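You operate a simulated robot arm through the tools that you are given. There is no shell and no other tool. Be economical: measure what you need, move in short steps, check, and stop when the job is done.

The job below is to be done with a simulated robot arm. You get a single attempt, and the scene is never put back.

Task
Loosen the black sprung clamp's wing bolt, check its spring and sort it.
Fine: wind the bolt right back while the clamp is latched, press the yellow plunger, turn the orange lever back and stand the clamp in the tray that the jig names; leave the other clamps alone.
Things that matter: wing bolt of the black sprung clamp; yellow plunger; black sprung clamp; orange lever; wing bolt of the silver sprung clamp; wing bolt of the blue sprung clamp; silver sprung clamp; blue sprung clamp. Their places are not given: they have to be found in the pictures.

Only the result counts: the job must be done as asked and must still hold three seconds after the hand-in. Knocking over, shifting, dropping, spilling or breaking anything else fails it.

Robot
A 6-joint arm with a two-finger parallel gripper, fixed in place. Base frame: the origin is at the foot of the arm, x ahead of it, y to its left, z up; the work surface is at about z = 0.86. Lengths are in m, angles in degrees, forces in N, time in s.
With the tool pointing down near the work surface it reaches from about 0.26 to 0.68 m from the base axis. Its first joint turns from -66.0 to 66.0 degrees. Payload 2.9 kg.
The tool frame sits at the grasp point between the pads (the TCP): z along the fingers, y along the line on which they close. The tips reach 0.03 m beyond it. Largest opening 0.11 m; finger width 0.02, thickness 0.01; the body of the gripper, 0.048 by 0.112 m, starts 0.055 m behind the TCP.
Orientation is that of the tool frame in the base frame, as [roll, pitch, yaw] about the fixed x, y, z axes, in that order (R = Rz(yaw) Ry(pitch) Rx(roll)). With the fingers straight down and closing along the base's y, the tool's x points along the base's -x, its y along +y and its z along -z.

Tools
- The arm moves only by the tool move_arm. Its argument "moves" is a list of rows, each a list of 7 numbers: the turn, a rotation vector about the tool's x, y, z in degrees, then the shift along the tool's x, y, z in m, then the opening, from 0 (shut) to 1 (fully open). In form: [[wx, wy, wz, dx, dy, dz, gripper], ...]. A call has 1 to 10 rows; each row shifts and turns the commanded pose from where the row before left it, along the tool's axes as they then stand. Rows are played at 5 a second. More than 0.05 m and 8.6 degrees between two rows, or a gripper value outside its range, and nothing of the call is played. A pose out of reach is approached as far as the arm can. The call stops where the force on the tool passes 40 N (or 10 N more than at its start, if that is more) or the arm is blocked; 0.2 s more then pass. Each finger travels about 0.108 m/s and halts on what it meets, pressing with about 28 N; the grip force reading is that of the motor and also rises with nothing between the fingers. The clock runs only during rows and for 0.2 s after the last one: add rows that do not move to give the fingers time. The reply holds the time, the measured pose of the TCP, the force on the tool along the base axes, the opening and the grip force, in the units named above and with some noise.
- Cameras (640 x 400 px; columns grow to the right, rows downward): "scene" is fixed at [0.0767, 0.4329, 1.3885]; the picture's right is [-0.76, -0.65, 0.00], its down [-0.35, 0.41, -0.84] and it looks along [0.55, -0.64, -0.54] (base axes); focal length 231 px, centre (320, 200). "wrist" rides on the gripper at [-0.036, 0, -0.057] in the tool frame; the picture's right is [0.00, -1.00, 0.00], its down [0.97, 0.00, -0.24] and it looks along [0.24, 0.00, 0.97] (tool axes); focal length 218 px, centre (320, 200).
- get_image(camera): a new picture of that camera. It takes no simulated time.
- point_at(camera, pixels): for up to 12 pixels [column, row] of the newest picture of that camera ("zoom" is the newest enlarged one), the place [x, y, z] in the base frame of the surface seen there, good to about 0.003 m. It takes no simulated time.
- inspect(camera, box): a new picture of the part [left, top, right, bottom] of that camera's present view, enlarged. It takes no simulated time.
- close_job(): hands the job in; it is judged then, once.

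Go step by step. Measure first, check grasps and placings, and put right what went wrong. The budget is 80 turns and 34 pictures, counting those below and the enlarged ones. Unless the task says otherwise, let go and move clear before handing in, and close with one line.

The tools are called after "Request:" as name(argument=value, ...) on one line, values as JSON. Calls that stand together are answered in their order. move_arm: Moves the arm, as the interface text tells. Its arguments: {"type":"object","properties":{"moves":{"type":"array"}},"required":["moves"]} The other tools are called the same way: get_image (camera) takes a picture; point_at (camera, pixels) gives the place of the surface under pixels of a picture; inspect (camera, box) takes an enlarged picture of a part of a camera's view; close_job () hands the job in.

At the start:

```text
clock: 0.0
eef_pos: [0.3851, 0.0508, 1.2921]
tcp_rot: [-180.0, 0.0, -180.0]
force: [0.5, -1.3, 0.1]
width: 0.1102
gripper_force: 0.2
```

scene: 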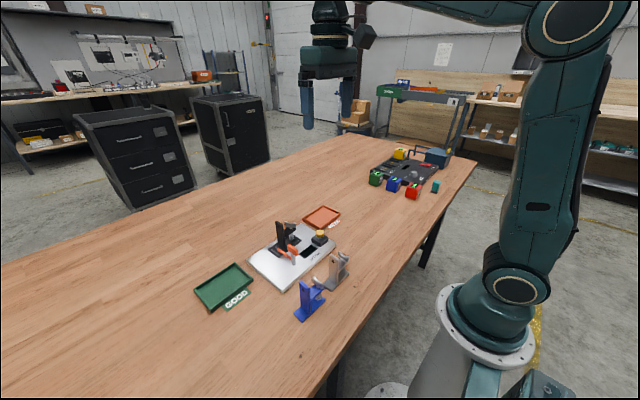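
wrist: 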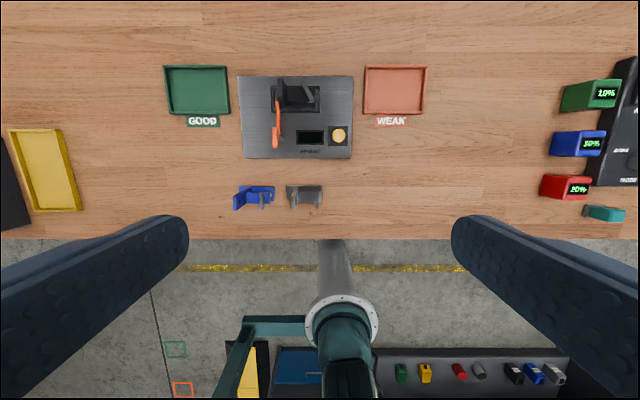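

The wrist picture shows the jig at about (295,117), with the black clamp, the orange lever and the yellow plunger at (338,135). The trays GOOD and WEAK are on either side. I'll enlarge both views.

Request:
inspect(camera="wrist", box=[220, 60, 380, 220])

Request:
inspect(camera="scene", box=[230, 195, 370, 325])

```text
2.50 times, centred on (300, 140) of wrist
```

zoom: 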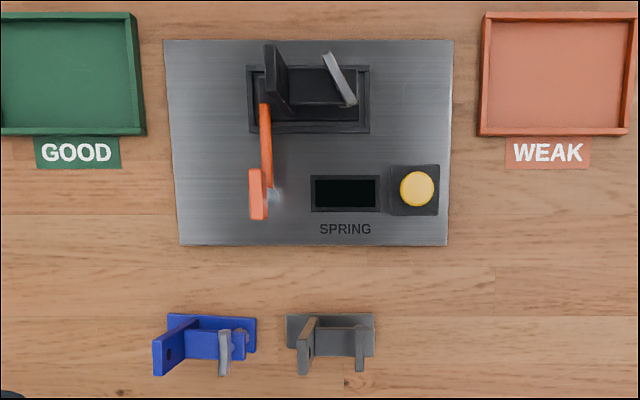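

```text
3.08 times, centred on (300, 260) of scene
```

zoom: 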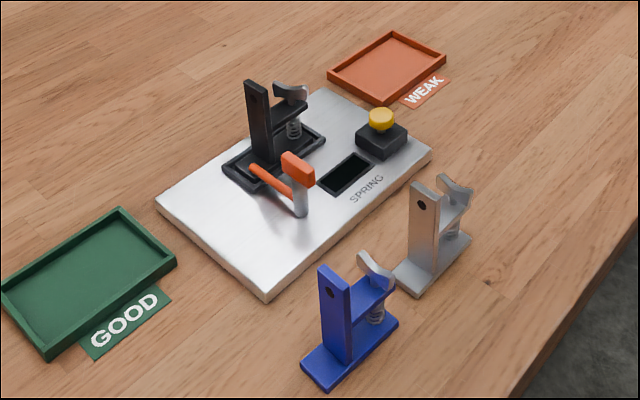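

Next I measure the main features in the wrist and scene views.

Request:
get_image(camera="wrist")

Request:
point_at(camera="wrist", pixels=[[338, 134], [285, 143], [285, 112], [288, 85], [305, 86], [295, 98], [240, 78], [352, 157], [198, 92], [395, 92], [254, 195], [304, 195]])

Request:
point_at(camera="zoom", pixels=[[256, 85], [290, 90], [303, 98], [293, 125], [297, 160], [270, 180], [300, 205], [381, 115], [285, 108], [264, 140], [335, 140], [240, 168]])

```text
29 pictures are left
```

wrist: 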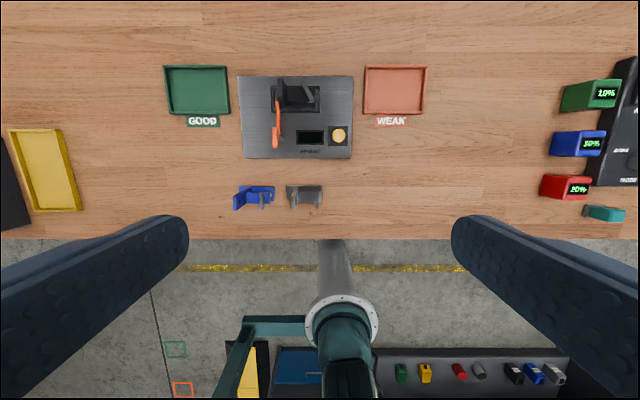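

```text
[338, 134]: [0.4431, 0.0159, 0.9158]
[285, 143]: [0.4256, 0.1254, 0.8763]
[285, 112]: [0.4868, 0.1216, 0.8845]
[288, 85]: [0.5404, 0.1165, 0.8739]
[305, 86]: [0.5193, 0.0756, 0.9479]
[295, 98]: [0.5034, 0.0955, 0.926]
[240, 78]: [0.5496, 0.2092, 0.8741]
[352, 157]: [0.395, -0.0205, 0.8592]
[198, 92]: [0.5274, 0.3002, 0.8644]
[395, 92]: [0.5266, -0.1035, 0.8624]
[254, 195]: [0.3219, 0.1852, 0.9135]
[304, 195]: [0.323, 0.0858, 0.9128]
```

```text
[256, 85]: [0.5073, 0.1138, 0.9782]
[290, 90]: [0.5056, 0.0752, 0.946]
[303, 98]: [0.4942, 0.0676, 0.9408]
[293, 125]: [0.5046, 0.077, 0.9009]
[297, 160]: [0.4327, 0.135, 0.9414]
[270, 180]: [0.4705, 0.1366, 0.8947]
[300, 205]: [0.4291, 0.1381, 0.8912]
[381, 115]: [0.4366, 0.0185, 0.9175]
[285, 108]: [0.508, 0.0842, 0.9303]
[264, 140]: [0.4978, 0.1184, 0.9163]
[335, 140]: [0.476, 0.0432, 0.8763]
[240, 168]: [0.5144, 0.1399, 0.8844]
```

I'll go down closer over the jig for a detailed view.

Request:
move_arm(moves=[[0, 0, 0, -0.018, 0.009, 0.034, 1], [0, 0, 0, -0.018, 0.009, 0.034, 1], [0, 0, 0, -0.018, 0.009, 0.034, 1], [0, 0, 0, -0.018, 0.009, 0.034, 1], [0, 0, 0, -0.018, 0.009, 0.034, 1], [0, 0, 0, 0, 0, 0, 1]])

Request:
get_image(camera="wrist")

```text
clock: 1.4
eef_pos: [0.4744, 0.0979, 1.1267]
tcp_rot: [180.0, -0.1, -180.0]
force: [0.4, -0.4, 0.5]
width: 0.1099
gripper_force: 0.1
```

```text
28 pictures are left
```

wrist: 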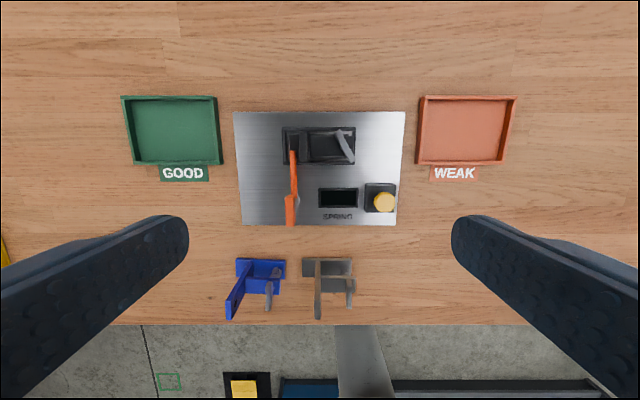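

The jig is at (320,170) now. I'll enlarge the clamp at both cameras.

Request:
inspect(camera="wrist", box=[270, 110, 370, 230])

Request:
inspect(camera="scene", box=[265, 205, 345, 275])

```text
3.33 times, centred on (320, 170) of wrist
```

zoom: 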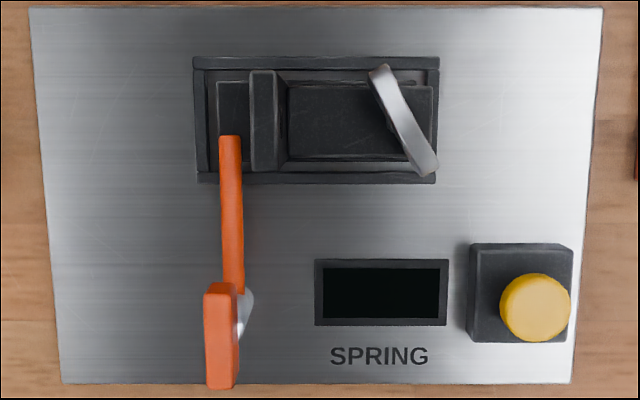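

```text
5.71 times, centred on (305, 240) of scene
```

zoom: 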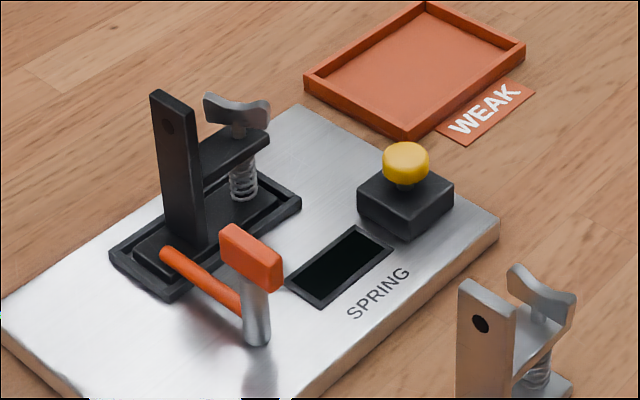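

The bolt stands upright at the right end of the clamp, with the wing on top. The lever turns about the grey post, with its bar over the left end of the clamp's base. I'll measure them precisely.

Request:
point_at(camera="zoom", pixels=[[212, 105], [238, 112], [262, 118], [240, 132], [242, 190], [250, 250], [257, 330], [170, 100], [180, 230], [168, 253], [405, 155], [230, 150]])

Request:
point_at(camera="wrist", pixels=[[339, 132], [345, 145], [352, 159], [289, 198], [290, 222], [294, 155], [303, 135], [303, 157], [320, 135], [320, 157], [290, 140], [384, 202]])

```text
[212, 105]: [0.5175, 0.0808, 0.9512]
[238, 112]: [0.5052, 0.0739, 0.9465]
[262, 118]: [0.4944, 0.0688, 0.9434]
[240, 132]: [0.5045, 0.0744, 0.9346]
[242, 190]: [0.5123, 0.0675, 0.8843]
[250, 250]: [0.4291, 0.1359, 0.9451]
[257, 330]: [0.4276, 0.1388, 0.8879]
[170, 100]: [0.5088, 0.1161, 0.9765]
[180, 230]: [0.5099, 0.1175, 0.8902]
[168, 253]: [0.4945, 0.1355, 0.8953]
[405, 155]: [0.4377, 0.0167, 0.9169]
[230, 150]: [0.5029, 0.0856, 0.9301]
```

```text
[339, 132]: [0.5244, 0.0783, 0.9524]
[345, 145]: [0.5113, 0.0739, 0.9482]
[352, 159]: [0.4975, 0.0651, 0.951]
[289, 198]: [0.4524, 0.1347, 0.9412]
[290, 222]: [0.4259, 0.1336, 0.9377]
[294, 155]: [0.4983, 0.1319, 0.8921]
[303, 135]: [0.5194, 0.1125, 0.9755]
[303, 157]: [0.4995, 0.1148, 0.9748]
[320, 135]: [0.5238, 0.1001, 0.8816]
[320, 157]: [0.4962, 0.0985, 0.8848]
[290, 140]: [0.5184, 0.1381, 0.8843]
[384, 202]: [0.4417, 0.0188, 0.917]
```

The wing runs about 25° from base x and is centred near (0.509, 0.072), top z about 0.952. I'll move above it, turn the tool by 25° and narrow the fingers.

Request:
move_arm(moves=[[0, 0, 0, -0.0116, -0.0086, 0.03, 0.6], [0, 0, 0, -0.0115, -0.0086, 0.03, 0.36], [0, 0, 0, -0.0115, -0.0087, 0.03, 0.36], [0, 0, -8.4, 0, 0, 0, 0.36], [0, 0, -8.3, 0, 0, 0, 0.36], [0, 0, -8.3, 0, 0, 0, 0.36], [0, 0, 0, 0, 0, 0, 0.36], [0, 0, 0, 0, 0, 0, 0.36]])

Request:
get_image(camera="wrist")

```text
clock: 3.2
eef_pos: [0.5093, 0.0708, 1.0328]
tcp_rot: [180.0, 0.0, -155.0]
force: [0.3, -0.4, -0.5]
width: 0.0396
gripper_force: 0.2
```

```text
25 pictures are left
```

wrist: 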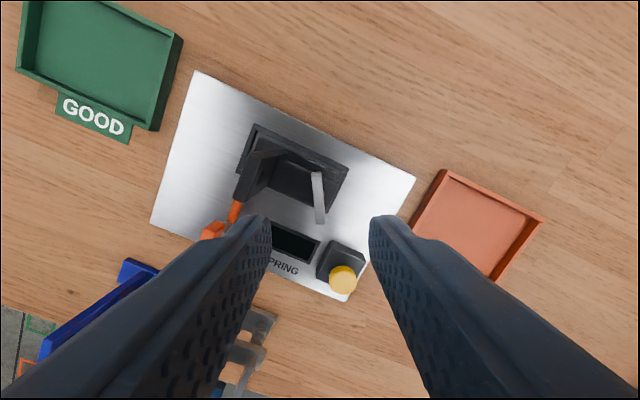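

The wing at (317,172)–(320,222) lines up with the gripper's centre column. I'll go down with the fingers on either side, tips at about z 0.937.

Request:
move_arm(moves=[[0, 0, 0, 0, 0.001, 0.022, 0.36], [0, 0, 0, 0, 0, 0.022, 0.36], [0, 0, 0, 0, 0, 0.021, 0.36], [0, 0, 0, 0, 0, 0, 0.36], [0, 0, 0, 0, 0, 0, 0.36]])

Request:
inspect(camera="scene", box=[265, 205, 345, 275])

```text
clock: 4.4
eef_pos: [0.5071, 0.0723, 0.9693]
tcp_rot: [-180.0, 0.0, -154.9]
force: [0.4, -0.2, -0.6]
width: 0.0397
gripper_force: 0.0
```

```text
5.71 times, centred on (305, 240) of scene
```

zoom: 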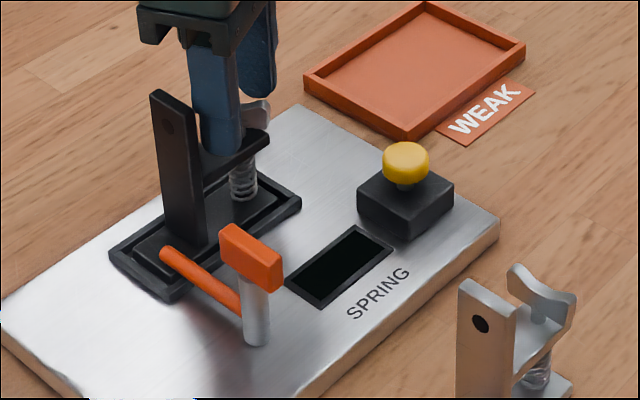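

The fingers straddle the wing and nothing is touching. I'll close on it.

Request:
move_arm(moves=[[0, 0, 0, 0, 0, 0, 0.0], [0, 0, 0, 0, 0, 0, 0], [0, 0, 0, 0, 0, 0, 0]])

```text
clock: 5.2
eef_pos: [0.5063, 0.0721, 0.9688]
tcp_rot: [-180.0, -0.1, -155.0]
force: [-3.5, 0.3, 2.0]
width: 0.0064
gripper_force: 28.1
```

The grip holds at 6.4 mm. I'll turn it anticlockwise seen from above (loosening), a bit first.

Request:
move_arm(moves=[[0, 0, -8, 0, 0, 0, 0], [0, 0, -8, 0, 0, 0, 0], [0, 0, -8, 0, 0, 0, 0], [0, 0, -8, 0, 0, 0, 0], [0, 0, 0, 0, 0, 0, 0]])

```text
clock: 6.4
eef_pos: [0.509, 0.072, 0.9687]
tcp_rot: [-179.9, 0.0, -123.0]
force: [0.5, -0.2, -0.4]
width: 0.0065
gripper_force: 28.2
```

It turned freely to yaw -123 with the grip kept. I'll continue.

Request:
move_arm(moves=[[0, 0, -8.5, 0, 0, 0, 0], [0, 0, -8.5, 0, 0, 0, 0], [0, 0, -8.5, 0, 0, 0, 0], [0, 0, -8.5, 0, 0, 0, 0], [0, 0, -8.5, 0, 0, 0, 0], [0, 0, -8.5, 0, 0, 0, 0], [0, 0, -8.5, 0, 0, 0, 0], [0, 0, -8.5, 0, 0, 0, 0], [0, 0, -8.5, 0, 0, 0, 0], [0, 0, -8.5, 0, 0, 0, 0]])

Request:
inspect(camera="scene", box=[265, 205, 345, 275])

```text
clock: 8.6
eef_pos: [0.5083, 0.0722, 0.9686]
tcp_rot: [180.0, 0.0, -37.8]
force: [-0.3, 0.4, -0.4]
width: 0.0064
gripper_force: 27.7
```

```text
5.71 times, centred on (305, 240) of scene
```

zoom: 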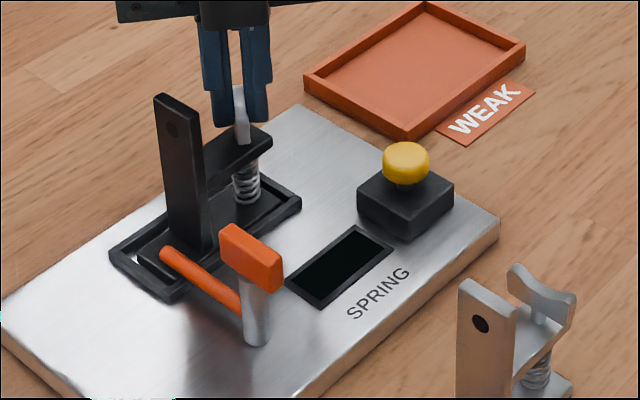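

The wing has turned about 117° with little force. I'll keep turning to see how far the wrist goes.

Request:
move_arm(moves=[[0, 0, -8.5, 0, 0, 0, 0], [0, 0, -8.5, 0, 0, 0, 0], [0, 0, -8.5, 0, 0, 0, 0], [0, 0, -8.5, 0, 0, 0, 0], [0, 0, -8.5, 0, 0, 0, 0], [0, 0, -8.5, 0, 0, 0, 0], [0, 0, -8.5, 0, 0, 0, 0], [0, 0, -8.5, 0, 0, 0, 0], [0, 0, -8.5, 0, 0, 0, 0], [0, 0, -8.5, 0, 0, 0, 0]])

```text
clock: 9.9
eef_pos: [0.5098, 0.085, 0.9749]
tcp_rot: [-179.6, -0.4, 2.3]
force: [1.5, -8.2, -0.8]
width: 0.0086
gripper_force: 28.1
out of reach, approached as far as the arm can: row 5, 6
stopped in row 6: the force on the tool passed its limit (the readings are from after the stop); the commanded pose is now the measured one
```

The wrist limit is reached near yaw 0, and the arm drifted 13 mm in +y. I'll open the fingers and check the clamp.

Request:
inspect(camera="scene", box=[265, 205, 345, 275])

```text
5.71 times, centred on (305, 240) of scene
```

zoom: 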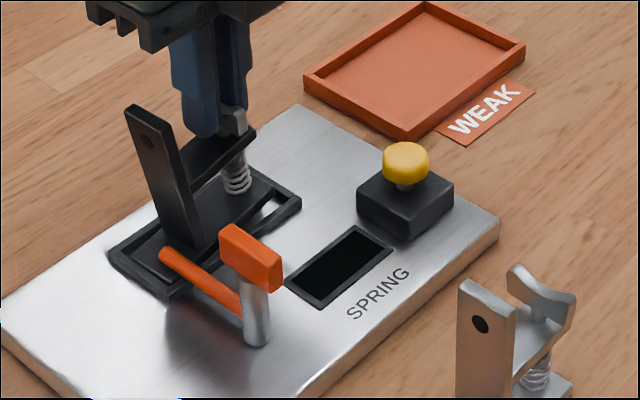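

The clamp is tilted by the drift. I'll bring the tool back by 13 mm in -y and 6 mm down to set it upright, then look.

Request:
move_arm(moves=[[0, 0, 5, 0, 0.004, 0.002, 0], [0, 0, 5, 0, 0.0045, 0.002, 0], [0, 0, 5, 0, 0.0045, 0.002, 0], [0, 0, 0, 0, 0, 0, 0]])

Request:
inspect(camera="scene", box=[265, 205, 345, 275])

```text
clock: 10.9
eef_pos: [0.5086, 0.0751, 0.9683]
tcp_rot: [-179.5, -0.1, -12.3]
force: [-2.0, 3.4, -13.2]
width: 0.0065
gripper_force: 27.9
```

```text
5.71 times, centred on (305, 240) of scene
```

zoom: 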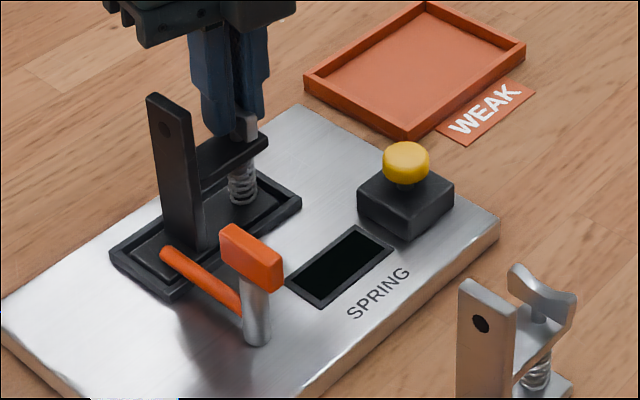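

The clamp is upright again and sits in its recess. I'll open, lift 5 cm and look at the bolt.

Request:
move_arm(moves=[[0, 0, 0, 0, 0, 0, 0.36], [0, 0, 0, 0, 0, 0, 0.36], [0, 0, 0, 0, 0, 0, 0.36], [0, 0, 0, 0, 0, -0.025, 0.36], [0, 0, 0, 0, 0, -0.03, 0.36], [0, 0, 0, 0, 0, 0, 0.36]])

Request:
get_image(camera="wrist")

Request:
inspect(camera="scene", box=[265, 205, 345, 275])

Request:
point_at(camera="zoom", pixels=[[210, 105], [238, 112], [262, 118], [240, 132], [245, 120]])

```text
clock: 12.3
eef_pos: [0.51, 0.0729, 1.0242]
tcp_rot: [-179.4, -0.1, -12.3]
force: [-0.1, 0.1, -0.3]
width: 0.0395
gripper_force: 0.0
```

```text
20 pictures are left
```

wrist: 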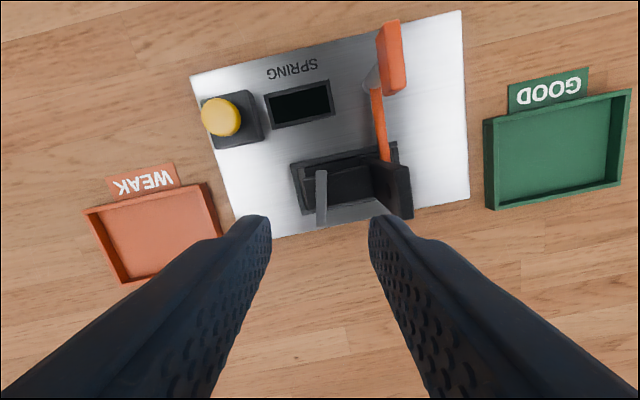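

```text
5.71 times, centred on (305, 240) of scene
```

zoom: 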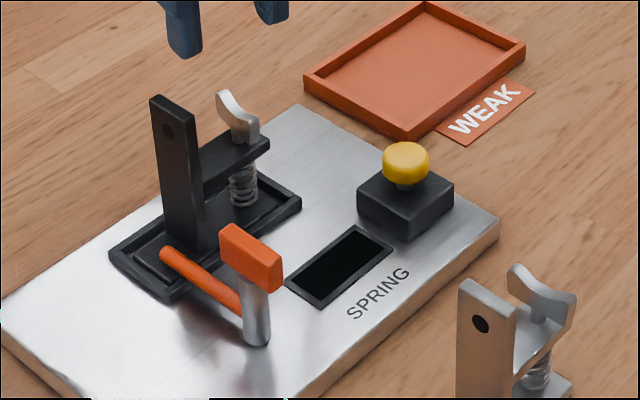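

```text
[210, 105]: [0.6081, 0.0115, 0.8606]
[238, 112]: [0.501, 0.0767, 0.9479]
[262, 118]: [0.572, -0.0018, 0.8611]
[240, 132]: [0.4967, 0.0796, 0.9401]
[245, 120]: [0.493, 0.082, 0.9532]
```

The wing is aligned with the gripper at yaw -12. I'll stay above and turn the wrist back by 180° to get a full new stroke.

Request:
move_arm(moves=[[0, 0, 8.55, 0, 0, 0, 0.36], [0, 0, 8.55, 0, 0, 0, 0.36], [0, 0, 8.55, 0, 0, 0, 0.36], [0, 0, 8.55, 0, 0, 0, 0.36], [0, 0, 8.55, 0, 0, 0, 0.36], [0, 0, 8.55, 0, 0, 0, 0.36], [0, 0, 8.55, 0, 0, 0, 0.36], [0, 0, 8.55, 0, 0, 0, 0.36], [0, 0, 8.55, 0, 0, 0, 0.36], [0, 0, 8.55, 0, 0, 0, 0.36]])

Request:
move_arm(moves=[[0, 0, 8.55, 0, 0, 0, 0.36], [0, 0, 8.55, 0, 0, 0, 0.36], [0, 0, 8.55, 0, 0, 0, 0.36], [0, 0, 8.55, 0, 0, 0, 0.36], [0, 0, 8.55, 0, 0, 0, 0.36], [0, 0, 8.55, 0, 0, 0, 0.36], [0, 0, 8.55, 0, 0, 0, 0.36], [0, 0, 8.55, 0, 0, 0, 0.36], [0, 0, 8.55, 0, 0, 0, 0.36], [0, 0, 8.55, 0, 0, 0, 0.36]])

```text
clock: 14.5
eef_pos: [0.5087, 0.075, 1.0243]
tcp_rot: [-179.7, 0.7, -98.1]
force: [0.6, -0.3, 0.6]
width: 0.0394
gripper_force: 0.0
```

```text
clock: 16.7
eef_pos: [0.5085, 0.0747, 1.0241]
tcp_rot: [179.3, 0.3, 176.5]
force: [-0.8, -0.1, 0.4]
width: 0.0397
gripper_force: 0.1
```

Yaw is 176.5. I'll turn the last 8.5° and check the alignment.

Request:
move_arm(moves=[[0.6, 0, 8.5, 0, -0.0015, 0, 0.36], [0, 0, 0, 0, 0, 0, 0.36]])

Request:
get_image(camera="wrist")

```text
clock: 17.3
eef_pos: [0.509, 0.0728, 1.0253]
tcp_rot: [180.0, 0.2, 168.1]
force: [-0.3, -0.8, -0.4]
width: 0.0397
gripper_force: 0.1
```

```text
18 pictures are left
```

wrist: 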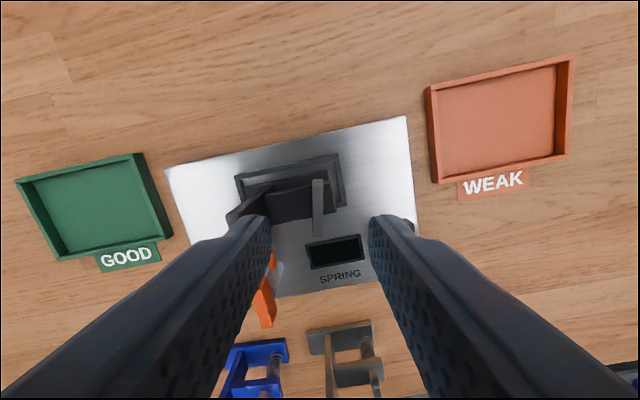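

The wing at column 317, rows 180–237, is aligned. I'll measure its height (free), then go down, grip and start turning.

Request:
point_at(camera="wrist", pixels=[[317, 183], [317, 195], [317, 208], [317, 220], [317, 233]])

Request:
move_arm(moves=[[0, 0, 0, 0, 0, 0.028, 0.36], [0, 0, 0, 0, 0, 0.027, 0.36], [0, 0, 0, 0, 0, 0, 0.36], [0, 0, 0, 0, 0, 0, 0], [0, 0, 0, 0, 0, 0, 0], [0, 0, 0, 0, 0, 0, 0], [0, 0, -8.5, 0, 0, 0, 0], [0, 0, -8.5, 0, 0, 0, 0], [0, 0, -8.5, 0, 0, 0, 0]])

```text
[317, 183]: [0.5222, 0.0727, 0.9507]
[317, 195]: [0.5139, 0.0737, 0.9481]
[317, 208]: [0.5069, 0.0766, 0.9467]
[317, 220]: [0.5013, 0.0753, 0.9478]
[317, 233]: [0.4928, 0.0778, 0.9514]
```

```text
clock: 19.3
eef_pos: [0.5093, 0.0722, 0.969]
tcp_rot: [-179.9, 0.5, -166.3]
force: [9.0, 0.9, 0.3]
width: 0.0099
gripper_force: 27.8
```

The width rose to 9.9 mm with 9 N on the tool, so the wing seems to lag behind the fingers, maybe at a stop. I'll look.

Request:
inspect(camera="scene", box=[275, 210, 325, 250])

```text
10.00 times, centred on (300, 230) of scene
```

zoom: 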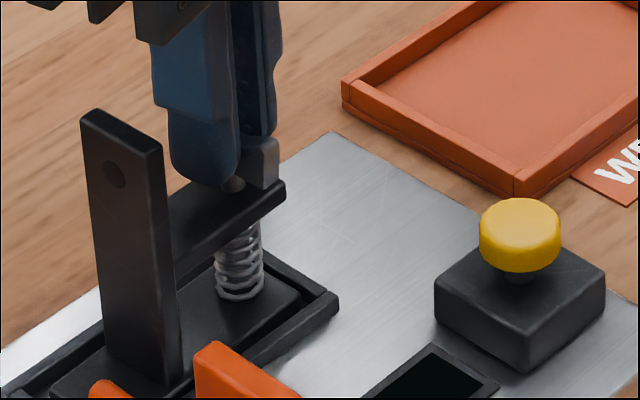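

The wing lags by roughly 10°. I'll try 8° more to tell friction from a stop.

Request:
move_arm(moves=[[0, 0, -4, 0, 0, 0, 0], [0, 0, -4, 0, 0, 0, 0], [0, 0, 0, 0, 0, 0, 0]])

```text
clock: 20.1
eef_pos: [0.5087, 0.0738, 0.969]
tcp_rot: [-179.8, 0.3, -158.4]
force: [11.6, -1.6, 1.7]
width: 0.0126
gripper_force: 28.0
```

Width grew exactly as if the wing stood still, so it's at a stop near 184°, the same place as the first time. I'll open, lift and check the wing's position.

Request:
move_arm(moves=[[0, 0, 0, 0, 0, 0, 0.36], [0, 0, 0, 0, 0, 0, 0.36], [0, 0, 0, 0, 0, 0, 0.36], [0, 0, 0, 0, 0, -0.025, 0.36], [0, 0, 0, 0, 0, -0.03, 0.36], [0, 0, 0, 0, 0, 0, 0.36]])

Request:
inspect(camera="wrist", box=[240, 100, 400, 260])

```text
clock: 21.5
eef_pos: [0.5099, 0.0719, 1.0235]
tcp_rot: [-179.9, 0.3, -158.4]
force: [-0.3, 0.3, -0.3]
width: 0.0397
gripper_force: 0.1
```

```text
2.50 times, centred on (320, 180) of wrist
```

zoom: 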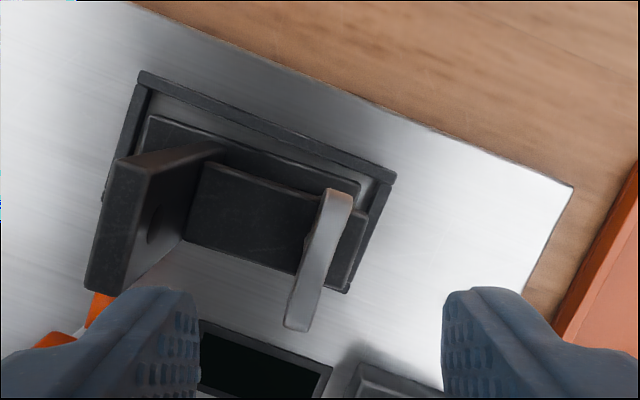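

The wing now lies along base x at its stop (159° from where it began), so the bolt is wound back. Next I'll shut the fingers, move over the yellow plunger at (0.441, 0.018) and square the tool.

Request:
move_arm(moves=[[0, 0, 0, 0.028, -0.0083, 0, 0.2], [0, 0, 0, 0.028, -0.0083, 0, 0], [0, 0, 0, 0.028, -0.0082, 0, 0], [0, 0, 7.2, 0, 0, 0, 0], [0, 0, 7.2, 0, 0, 0, 0], [0, 0, 7.2, 0, 0, 0, 0], [0, 0, 0, 0, 0, 0, 0]])

```text
clock: 23.1
eef_pos: [0.4409, 0.018, 1.0233]
tcp_rot: [-179.9, 0.2, 180.0]
force: [0.2, 0.7, -0.8]
width: 0.0
gripper_force: 27.8
```

It is centred over the plunger. I'll go down to just above its top, then press in small steps.

Request:
move_arm(moves=[[0, 0, 0, 0, 0, 0.035, 0], [0, 0, 0, 0, 0, 0.035, 0], [0, 0, 0, 0, 0, 0.003, 0], [0, 0, 0, 0, 0, 0.002, 0], [0, 0, 0, 0, 0, 0.002, 0], [0, 0, 0, 0, 0, 0.002, 0], [0, 0, 0, 0, 0, 0.002, 0], [0, 0, 0, 0, 0, 0, 0]])

Request:
inspect(camera="scene", box=[275, 205, 345, 265])

```text
clock: 24.9
eef_pos: [0.4389, 0.0183, 0.9431]
tcp_rot: [180.0, 0.3, -179.9]
force: [1.3, -0.1, 1.3]
width: 0.0
gripper_force: 27.6
```

```text
6.67 times, centred on (310, 235) of scene
```

zoom: 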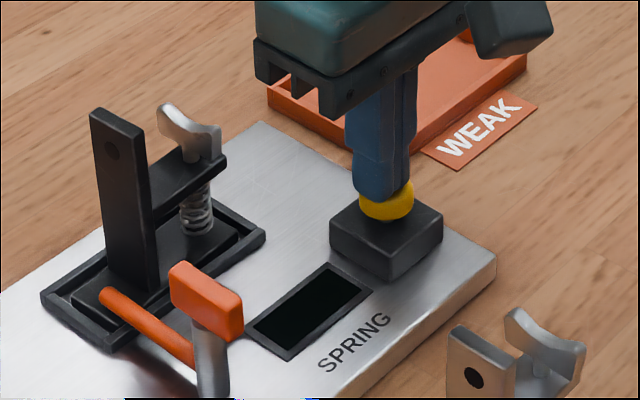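

The tips touch the plunger and the screen is still dark. I'll press further.

Request:
move_arm(moves=[[0, 0, 0, 0, 0, 0.002, 0], [0, 0, 0, 0, 0, 0.002, 0], [0, 0, 0, 0, 0, 0.002, 0], [0, 0, 0, 0, 0, 0.002, 0], [0, 0, 0, 0, 0, 0, 0], [0, 0, 0, 0, 0, 0, 0]])

Request:
inspect(camera="scene", box=[275, 205, 345, 265])

```text
clock: 26.3
eef_pos: [0.4392, 0.0179, 0.9351]
tcp_rot: [-179.9, 0.3, -179.9]
force: [-7.4, 1.9, 17.7]
width: 0.0
gripper_force: 28.3
```

```text
6.67 times, centred on (310, 235) of scene
```

zoom: 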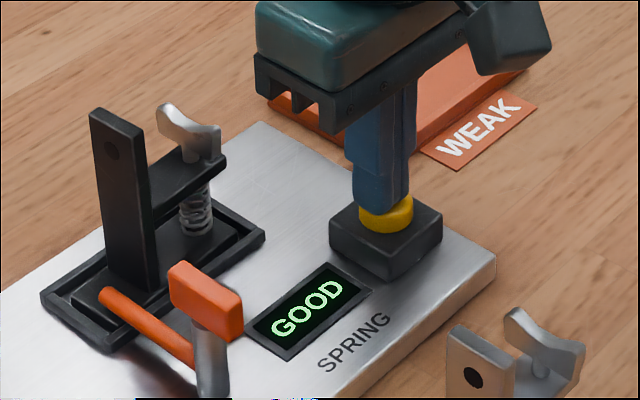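

The screen reads GOOD, so the green tray is the target. I'll lift off and move over the orange lever at about (0.434, 0.134).

Request:
move_arm(moves=[[0, 0, 0, 0, 0, -0.045, 0], [0, 0, 0, 0, 0, -0.045, 0], [0, 0, 0, 0.001, 0.039, 0, 0.2], [0, 0, 0, 0.002, 0.039, 0, 0.4], [0, 0, 0, 0.002, 0.038, 0, 0.4], [0, 0, 0, 0, 0, 0, 0.4], [0, 0, 0, 0, 0, 0, 0.4]])

Request:
get_image(camera="wrist")

```text
clock: 27.9
eef_pos: [0.4353, 0.1355, 1.0259]
tcp_rot: [179.9, 0.3, -180.0]
force: [-0.2, 0.9, 0.6]
width: 0.0441
gripper_force: 0.1
```

```text
13 pictures are left
```

wrist: 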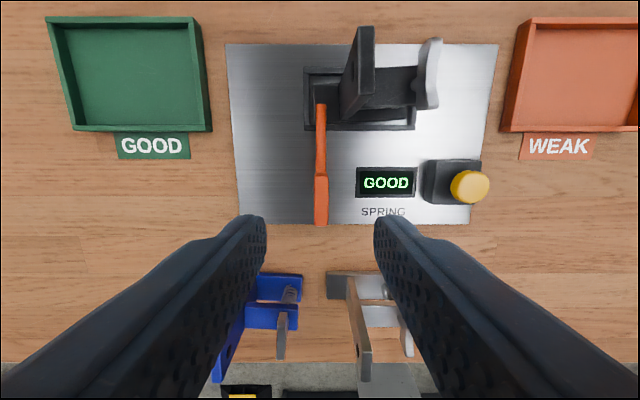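

The lever block is at (321,177)–(321,225). I'll measure it.

Request:
point_at(camera="wrist", pixels=[[321, 180], [321, 190], [321, 200], [321, 210], [321, 222], [316, 200], [326, 200], [320, 110], [320, 150], [320, 170], [358, 45], [430, 45]])

```text
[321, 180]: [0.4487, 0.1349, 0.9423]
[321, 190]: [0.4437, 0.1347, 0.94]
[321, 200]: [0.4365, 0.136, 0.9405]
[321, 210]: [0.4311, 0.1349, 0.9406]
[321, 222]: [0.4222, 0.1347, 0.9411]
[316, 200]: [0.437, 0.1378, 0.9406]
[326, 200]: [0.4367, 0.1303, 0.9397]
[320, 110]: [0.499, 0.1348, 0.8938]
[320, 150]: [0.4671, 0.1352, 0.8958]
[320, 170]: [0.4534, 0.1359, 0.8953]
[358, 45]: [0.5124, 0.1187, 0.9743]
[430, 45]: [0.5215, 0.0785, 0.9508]
```

The block is centred at (0.435, 0.1345) with its top at 0.941. I'll go down, grip and test the turn anticlockwise by 16°.

Request:
move_arm(moves=[[0, 0, 0, 0, -0.0005, 0.035, 0.4], [0, 0, 0, 0, 0, 0.033, 0.4], [0, 0, 0, 0, 0, 0, 0.4], [0, 0, 0, 0, 0, 0, 0], [0, 0, 0, 0, 0, 0, 0], [0, 0, 0, 0, 0, 0, 0], [0, 0, -8, 0, 0, 0, 0], [0, 0, -8, 0, 0, 0, 0]])

```text
clock: 29.7
eef_pos: [0.4357, 0.1345, 0.9565]
tcp_rot: [-179.9, 0.3, -163.9]
force: [4.2, 2.9, -14.8]
width: 0.0097
gripper_force: 44.5
```

The grip holds at 9.7 mm with modest forces. I'll continue the turn.

Request:
move_arm(moves=[[0, 0, -8.2, 0, 0, 0, 0], [0, 0, -8.2, 0, 0, 0, 0], [0, 0, -8.2, 0, 0, 0, 0], [0, 0, -8.2, 0, 0, 0, 0], [0, 0, -8.2, 0, 0, 0, 0], [0, 0, 0, 0, 0, 0, 0]])

Request:
inspect(camera="scene", box=[245, 205, 345, 290])

```text
clock: 31.1
eef_pos: [0.4357, 0.1353, 0.9554]
tcp_rot: [-179.7, 0.3, -122.8]
force: [9.3, 3.8, -13.1]
width: 0.0098
gripper_force: 44.9
```

```text
4.71 times, centred on (295, 248) of scene
```

zoom: 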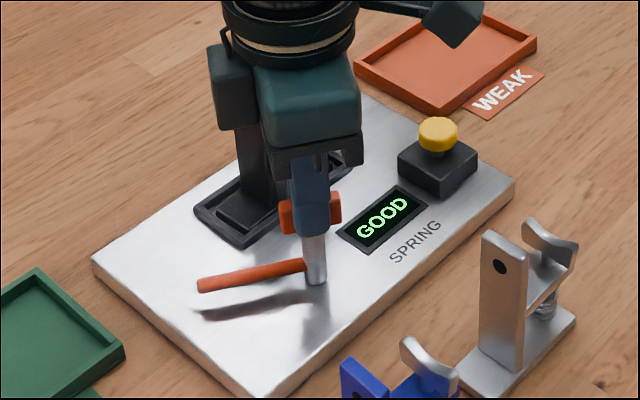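

The bar has swung clear of the base to about 57°. I'll turn it on to about 95° or its stop.

Request:
move_arm(moves=[[0, 0, -8, 0, 0, 0, 0], [0, 0, -8, 0, 0, 0, 0], [0, 0, -8, 0, 0, 0, 0], [0, 0, -8, 0, 0, 0, 0], [0, 0, -5, 0, 0, 0, 0], [0, 0, 0, 0, 0, 0, 0]])

```text
clock: 32.5
eef_pos: [0.4344, 0.135, 0.9559]
tcp_rot: [-179.8, -0.1, -85.8]
force: [3.2, 9.0, -5.8]
width: 0.0107
gripper_force: 45.6
```

The width rose slightly, so the lever seems to be at its stop near 90°. I'll let go, lift and check.

Request:
move_arm(moves=[[0, 0, 0, 0, 0, 0, 0.4], [0, 0, 0, 0, 0, 0, 0.4], [0, 0, 0, 0, 0, 0, 0.4], [0, 0, 0, 0, 0, -0.04, 0.4], [0, 0, 0, 0, 0, -0.04, 0.4], [0, 0, 8, 0, 0, -0.02, 0.4], [0, 0, 8, 0, 0, 0, 0.4], [0, 0, 8, 0, 0, 0, 0.4], [0, 0, 8, 0, 0, 0, 0.4], [0, 0, 8, 0, 0, 0, 0.4]])

Request:
move_arm(moves=[[0, 0, 8.5, 0, 0, 0, 0.4], [0, 0, 8.5, 0, 0, 0, 0.4], [0, 0, 8.5, 0, 0, 0, 0.4], [0, 0, 8.5, 0, 0, 0, 0.4], [0, 0, 8.5, 0, 0, 0, 0.4], [0, 0, 8.5, 0, 0, 0, 0.4], [0, 0, 3.3, 0, 0, 0, 0.6], [0, 0, 0, 0, 0, 0, 0.6]])

Request:
get_image(camera="wrist")

```text
clock: 34.7
eef_pos: [0.4355, 0.1336, 1.0572]
tcp_rot: [-179.8, 0.1, -126.1]
force: [0.0, -0.4, 0.7]
width: 0.044
gripper_force: 0.1
```

```text
clock: 36.5
eef_pos: [0.4342, 0.1339, 1.0576]
tcp_rot: [180.0, 0.3, 179.7]
force: [0.5, 0.0, 0.3]
width: 0.0659
gripper_force: 0.1
```

```text
11 pictures are left
```

wrist: 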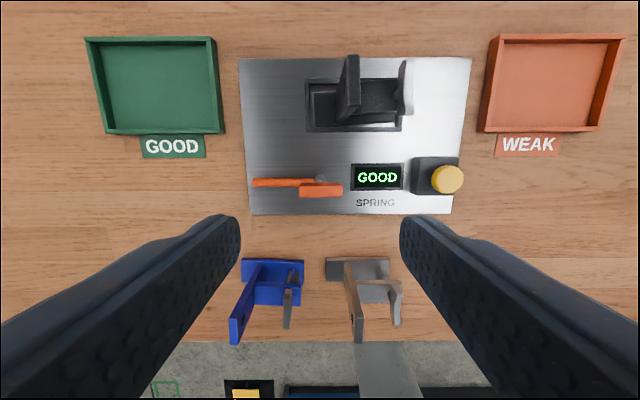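

The lever now lies along y and is clear of the base. I'll measure the clamp's base and upright and the green tray.

Request:
inspect(camera="wrist", box=[285, 45, 425, 145])

Request:
point_at(camera="wrist", pixels=[[97, 48], [208, 45], [216, 125], [112, 127], [160, 85], [90, 40], [214, 40], [222, 132], [107, 133], [240, 70], [315, 130], [318, 100]])

```text
4.00 times, centred on (355, 95) of wrist
```

zoom: 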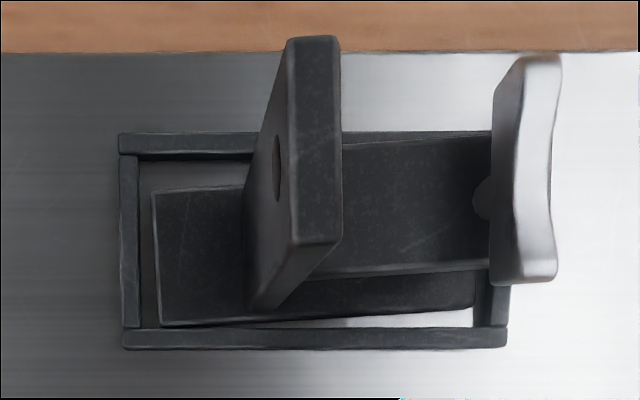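

```text
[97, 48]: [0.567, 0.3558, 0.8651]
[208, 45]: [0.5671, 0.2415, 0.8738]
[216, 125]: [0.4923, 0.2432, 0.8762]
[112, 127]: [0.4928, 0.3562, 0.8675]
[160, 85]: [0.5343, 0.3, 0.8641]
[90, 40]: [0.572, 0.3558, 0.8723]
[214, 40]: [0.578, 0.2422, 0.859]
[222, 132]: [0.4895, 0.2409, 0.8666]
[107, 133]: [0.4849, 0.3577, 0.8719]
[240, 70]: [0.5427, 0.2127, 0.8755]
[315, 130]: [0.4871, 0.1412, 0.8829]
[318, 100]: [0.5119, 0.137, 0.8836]
```

I'll measure the clamp's top and base corners in the enlarged view.

Request:
point_at(camera="zoom", pixels=[[292, 45], [335, 45], [300, 235], [335, 235], [315, 140], [158, 195], [165, 318], [470, 300], [200, 260], [145, 175], [430, 318], [525, 170]])

```text
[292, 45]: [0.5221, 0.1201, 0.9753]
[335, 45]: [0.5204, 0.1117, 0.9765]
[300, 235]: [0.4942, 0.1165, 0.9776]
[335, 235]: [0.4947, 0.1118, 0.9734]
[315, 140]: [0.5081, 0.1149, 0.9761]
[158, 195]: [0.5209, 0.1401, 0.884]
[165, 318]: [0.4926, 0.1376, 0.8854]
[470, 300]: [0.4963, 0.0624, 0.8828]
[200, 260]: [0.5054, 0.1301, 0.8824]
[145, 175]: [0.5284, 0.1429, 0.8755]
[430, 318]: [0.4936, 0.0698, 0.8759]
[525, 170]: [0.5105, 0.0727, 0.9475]
```

The upright is centred at (0.508, 0.1153), its top at 0.976, and the clamp is turned about 3.6° in the recess. I'll move above it with matching yaw and go down.

Request:
move_arm(moves=[[0, 0, -3.6, 0, 0, 0, 0.36], [0, 0, 0, -0.025, -0.005, 0, 0.36], [0, 0, 0, -0.025, -0.005, 0, 0.36], [0, 0, 0, -0.0226, -0.0042, 0, 0.36], [0, 0, 0, 0, 0, 0, 0.36], [0, 0, 0, 0, 0, 0, 0.36]])

```text
clock: 37.9
eef_pos: [0.5079, 0.1237, 1.0569]
tcp_rot: [-179.9, 0.4, -176.5]
force: [-0.4, 0.1, 0.1]
width: 0.0398
gripper_force: 0.0
```

y is 8 mm off, so I'll correct it, then descend.

Request:
move_arm(moves=[[0, 0, 0, 0.0005, -0.0085, 0, 0.36], [0, 0, 0, 0, 0, 0, 0.36], [0, 0, 0, 0, 0, 0.03, 0.36], [0, 0, 0, 0, 0, 0.03, 0.36], [0, 0, 0, 0, 0, 0.027, 0.36], [0, 0, 0, 0, 0, 0, 0.36], [0, 0, 0, 0, 0, 0, 0.36]])

Request:
inspect(camera="scene", box=[265, 205, 345, 275])

```text
clock: 39.5
eef_pos: [0.5074, 0.116, 0.9718]
tcp_rot: [-179.9, 0.3, -176.5]
force: [0.0, -0.3, -0.8]
width: 0.0395
gripper_force: 0.2
```

```text
5.71 times, centred on (305, 240) of scene
```

zoom: 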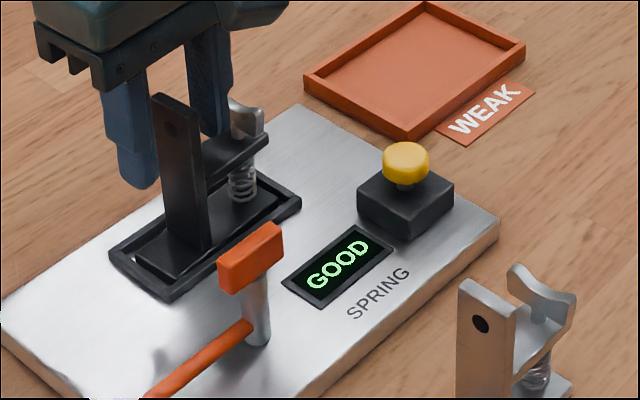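

The fingers straddle the upright cleanly. I'll close, then lift by a small amount as a check.

Request:
move_arm(moves=[[0, 0, 0, 0, 0, 0, 0], [0, 0, 0, 0, 0, 0, 0], [0, 0, 0, 0, 0, 0, 0], [0, 0, 0, 0, 0, -0.01, 0], [0, 0, 0, 0, 0, -0.02, 0], [0, 0, 0, 0, 0, -0.02, 0], [0, 0, 0, 0, 0, 0, 0]])

```text
clock: 41.1
eef_pos: [0.5083, 0.1164, 1.0201]
tcp_rot: [-179.9, 0.3, -176.6]
force: [0.0, 0.8, -2.5]
width: 0.0077
gripper_force: 27.8
```

The clamp is held (7.7 mm, about 2.5 N weight). I'll square the yaw and carry it over the green tray.

Request:
move_arm(moves=[[0, 0, 3.5, 0, 0, 0, 0], [0, 0, 0, -0.0035, 0.033, 0, 0], [0, 0, 0, -0.0035, 0.033, 0, 0], [0, 0, 0, -0.0035, 0.033, 0, 0], [0, 0, 0, -0.0035, 0.033, 0, 0], [0, 0, 0, -0.0035, 0.033, 0, 0], [0, 0, 0, -0.0035, 0.033, 0, 0], [0, 0, 0, 0, 0, 0, 0], [0, 0, 0, 0, 0, 0, 0]])

Request:
inspect(camera="scene", box=[170, 200, 310, 320])

```text
clock: 43.1
eef_pos: [0.5303, 0.3142, 1.0235]
tcp_rot: [-179.9, 0.3, 179.9]
force: [0.4, -0.3, -1.5]
width: 0.008
gripper_force: 28.0
```

```text
3.33 times, centred on (240, 260) of scene
```

zoom: 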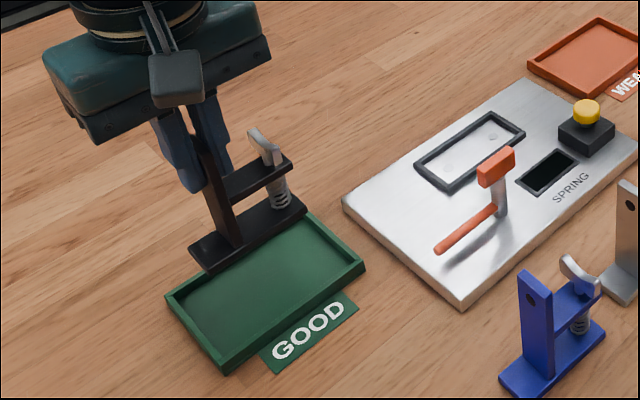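

The clamp hangs level over the tray. I'll lower it, with small steps at the end.

Request:
move_arm(moves=[[0, 0, 0, 0, 0, 0.02, 0], [0, 0, 0, 0, 0, 0.02, 0], [0, 0, 0, 0, 0, 0.014, 0], [0, 0, 0, 0, 0, 0.002, 0], [0, 0, 0, 0, 0, 0.002, 0], [0, 0, 0, 0, 0, 0, 0], [0, 0, 0, 0, 0, 0, 0]])

```text
clock: 44.7
eef_pos: [0.5293, 0.3141, 0.962]
tcp_rot: [180.0, 0.3, 179.9]
force: [0.0, -0.2, -2.4]
width: 0.0077
gripper_force: 28.3
```

Not touching yet (still -2.4 N). I'll lower in 1 mm steps.

Request:
move_arm(moves=[[0, 0, 0, 0, 0, 0.001, 0], [0, 0, 0, 0, 0, 0.001, 0], [0, 0, 0, 0, 0, 0, 0]])

Request:
inspect(camera="scene", box=[180, 220, 280, 310])

```text
clock: 45.5
eef_pos: [0.5311, 0.3142, 0.9597]
tcp_rot: [179.9, 0.2, 179.8]
force: [-0.2, -0.3, -2.2]
width: 0.0079
gripper_force: 27.9
```

```text
4.44 times, centred on (230, 265) of scene
```

zoom: 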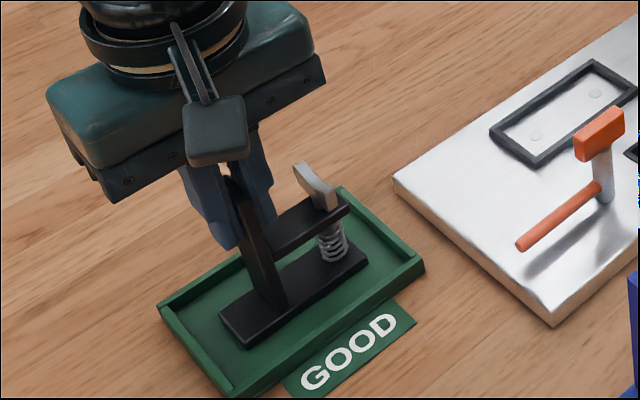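

It's inside the tray and not yet loaded. A few more 1 mm steps until the reading changes.

Request:
move_arm(moves=[[0, 0, 0, 0, 0, 0.001, 0], [0, 0, 0, 0, 0, 0.001, 0], [0, 0, 0, 0, 0, 0, 0]])

```text
clock: 46.3
eef_pos: [0.5301, 0.3137, 0.9592]
tcp_rot: [179.9, 0.3, 179.9]
force: [-2.0, -2.8, 15.3]
width: 0.0079
gripper_force: 28.1
```

It's standing on the tray floor now (+15 N). I'll let go and lift clear.

Request:
move_arm(moves=[[0, 0, 0, 0, 0, -0.0008, 0], [0, 0, 0, 0, 0, 0, 0.2], [0, 0, 0, 0, 0, 0, 0.3], [0, 0, 0, 0, 0, 0, 0.3], [0, 0, 0, 0, 0, 0, 0.3], [0, 0, 0, 0, 0, -0.03, 0.3], [0, 0, 0, 0, 0, -0.04, 0.3], [0, 0, 0, 0, 0, -0.05, 0.3], [0, 0, 0, 0.02, -0.02, -0.03, 0.3], [0, 0, 0, 0, 0, 0, 0.3]])

Request:
get_image(camera="scene")

Request:
inspect(camera="scene", box=[180, 220, 280, 310])

```text
clock: 48.5
eef_pos: [0.51, 0.293, 1.1094]
tcp_rot: [-179.8, 0.1, 179.9]
force: [-0.1, -0.8, 0.5]
width: 0.033
gripper_force: 0.1
```

```text
6 pictures are left
```

scene: 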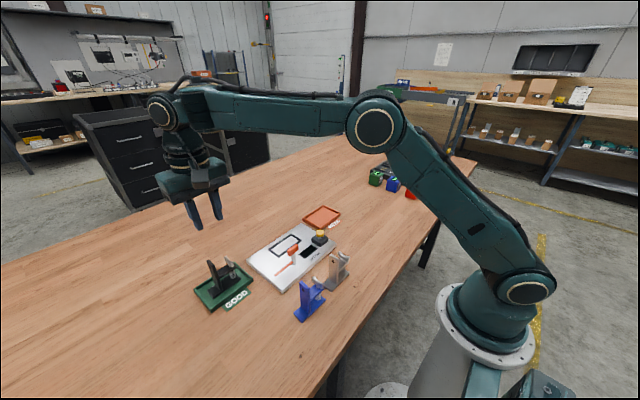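

```text
4.44 times, centred on (230, 265) of scene
```

zoom: 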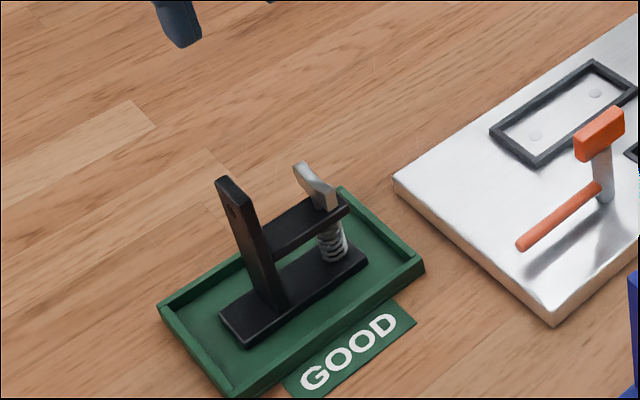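

The picture shows the black clamp standing flat in the green GOOD tray. The lever is back, the other clamps are where they were and the gripper is clear, so I'm handing in.

Request:
close_job()

```text
The job is handed in.
```

I wound the black clamp's wing bolt back until it stopped (about 159°, taken as right back) and pressed the plunger, which read GOOD. I then turned the orange lever back 90° and stood the clamp in the green GOOD tray; the other clamps were not touched.
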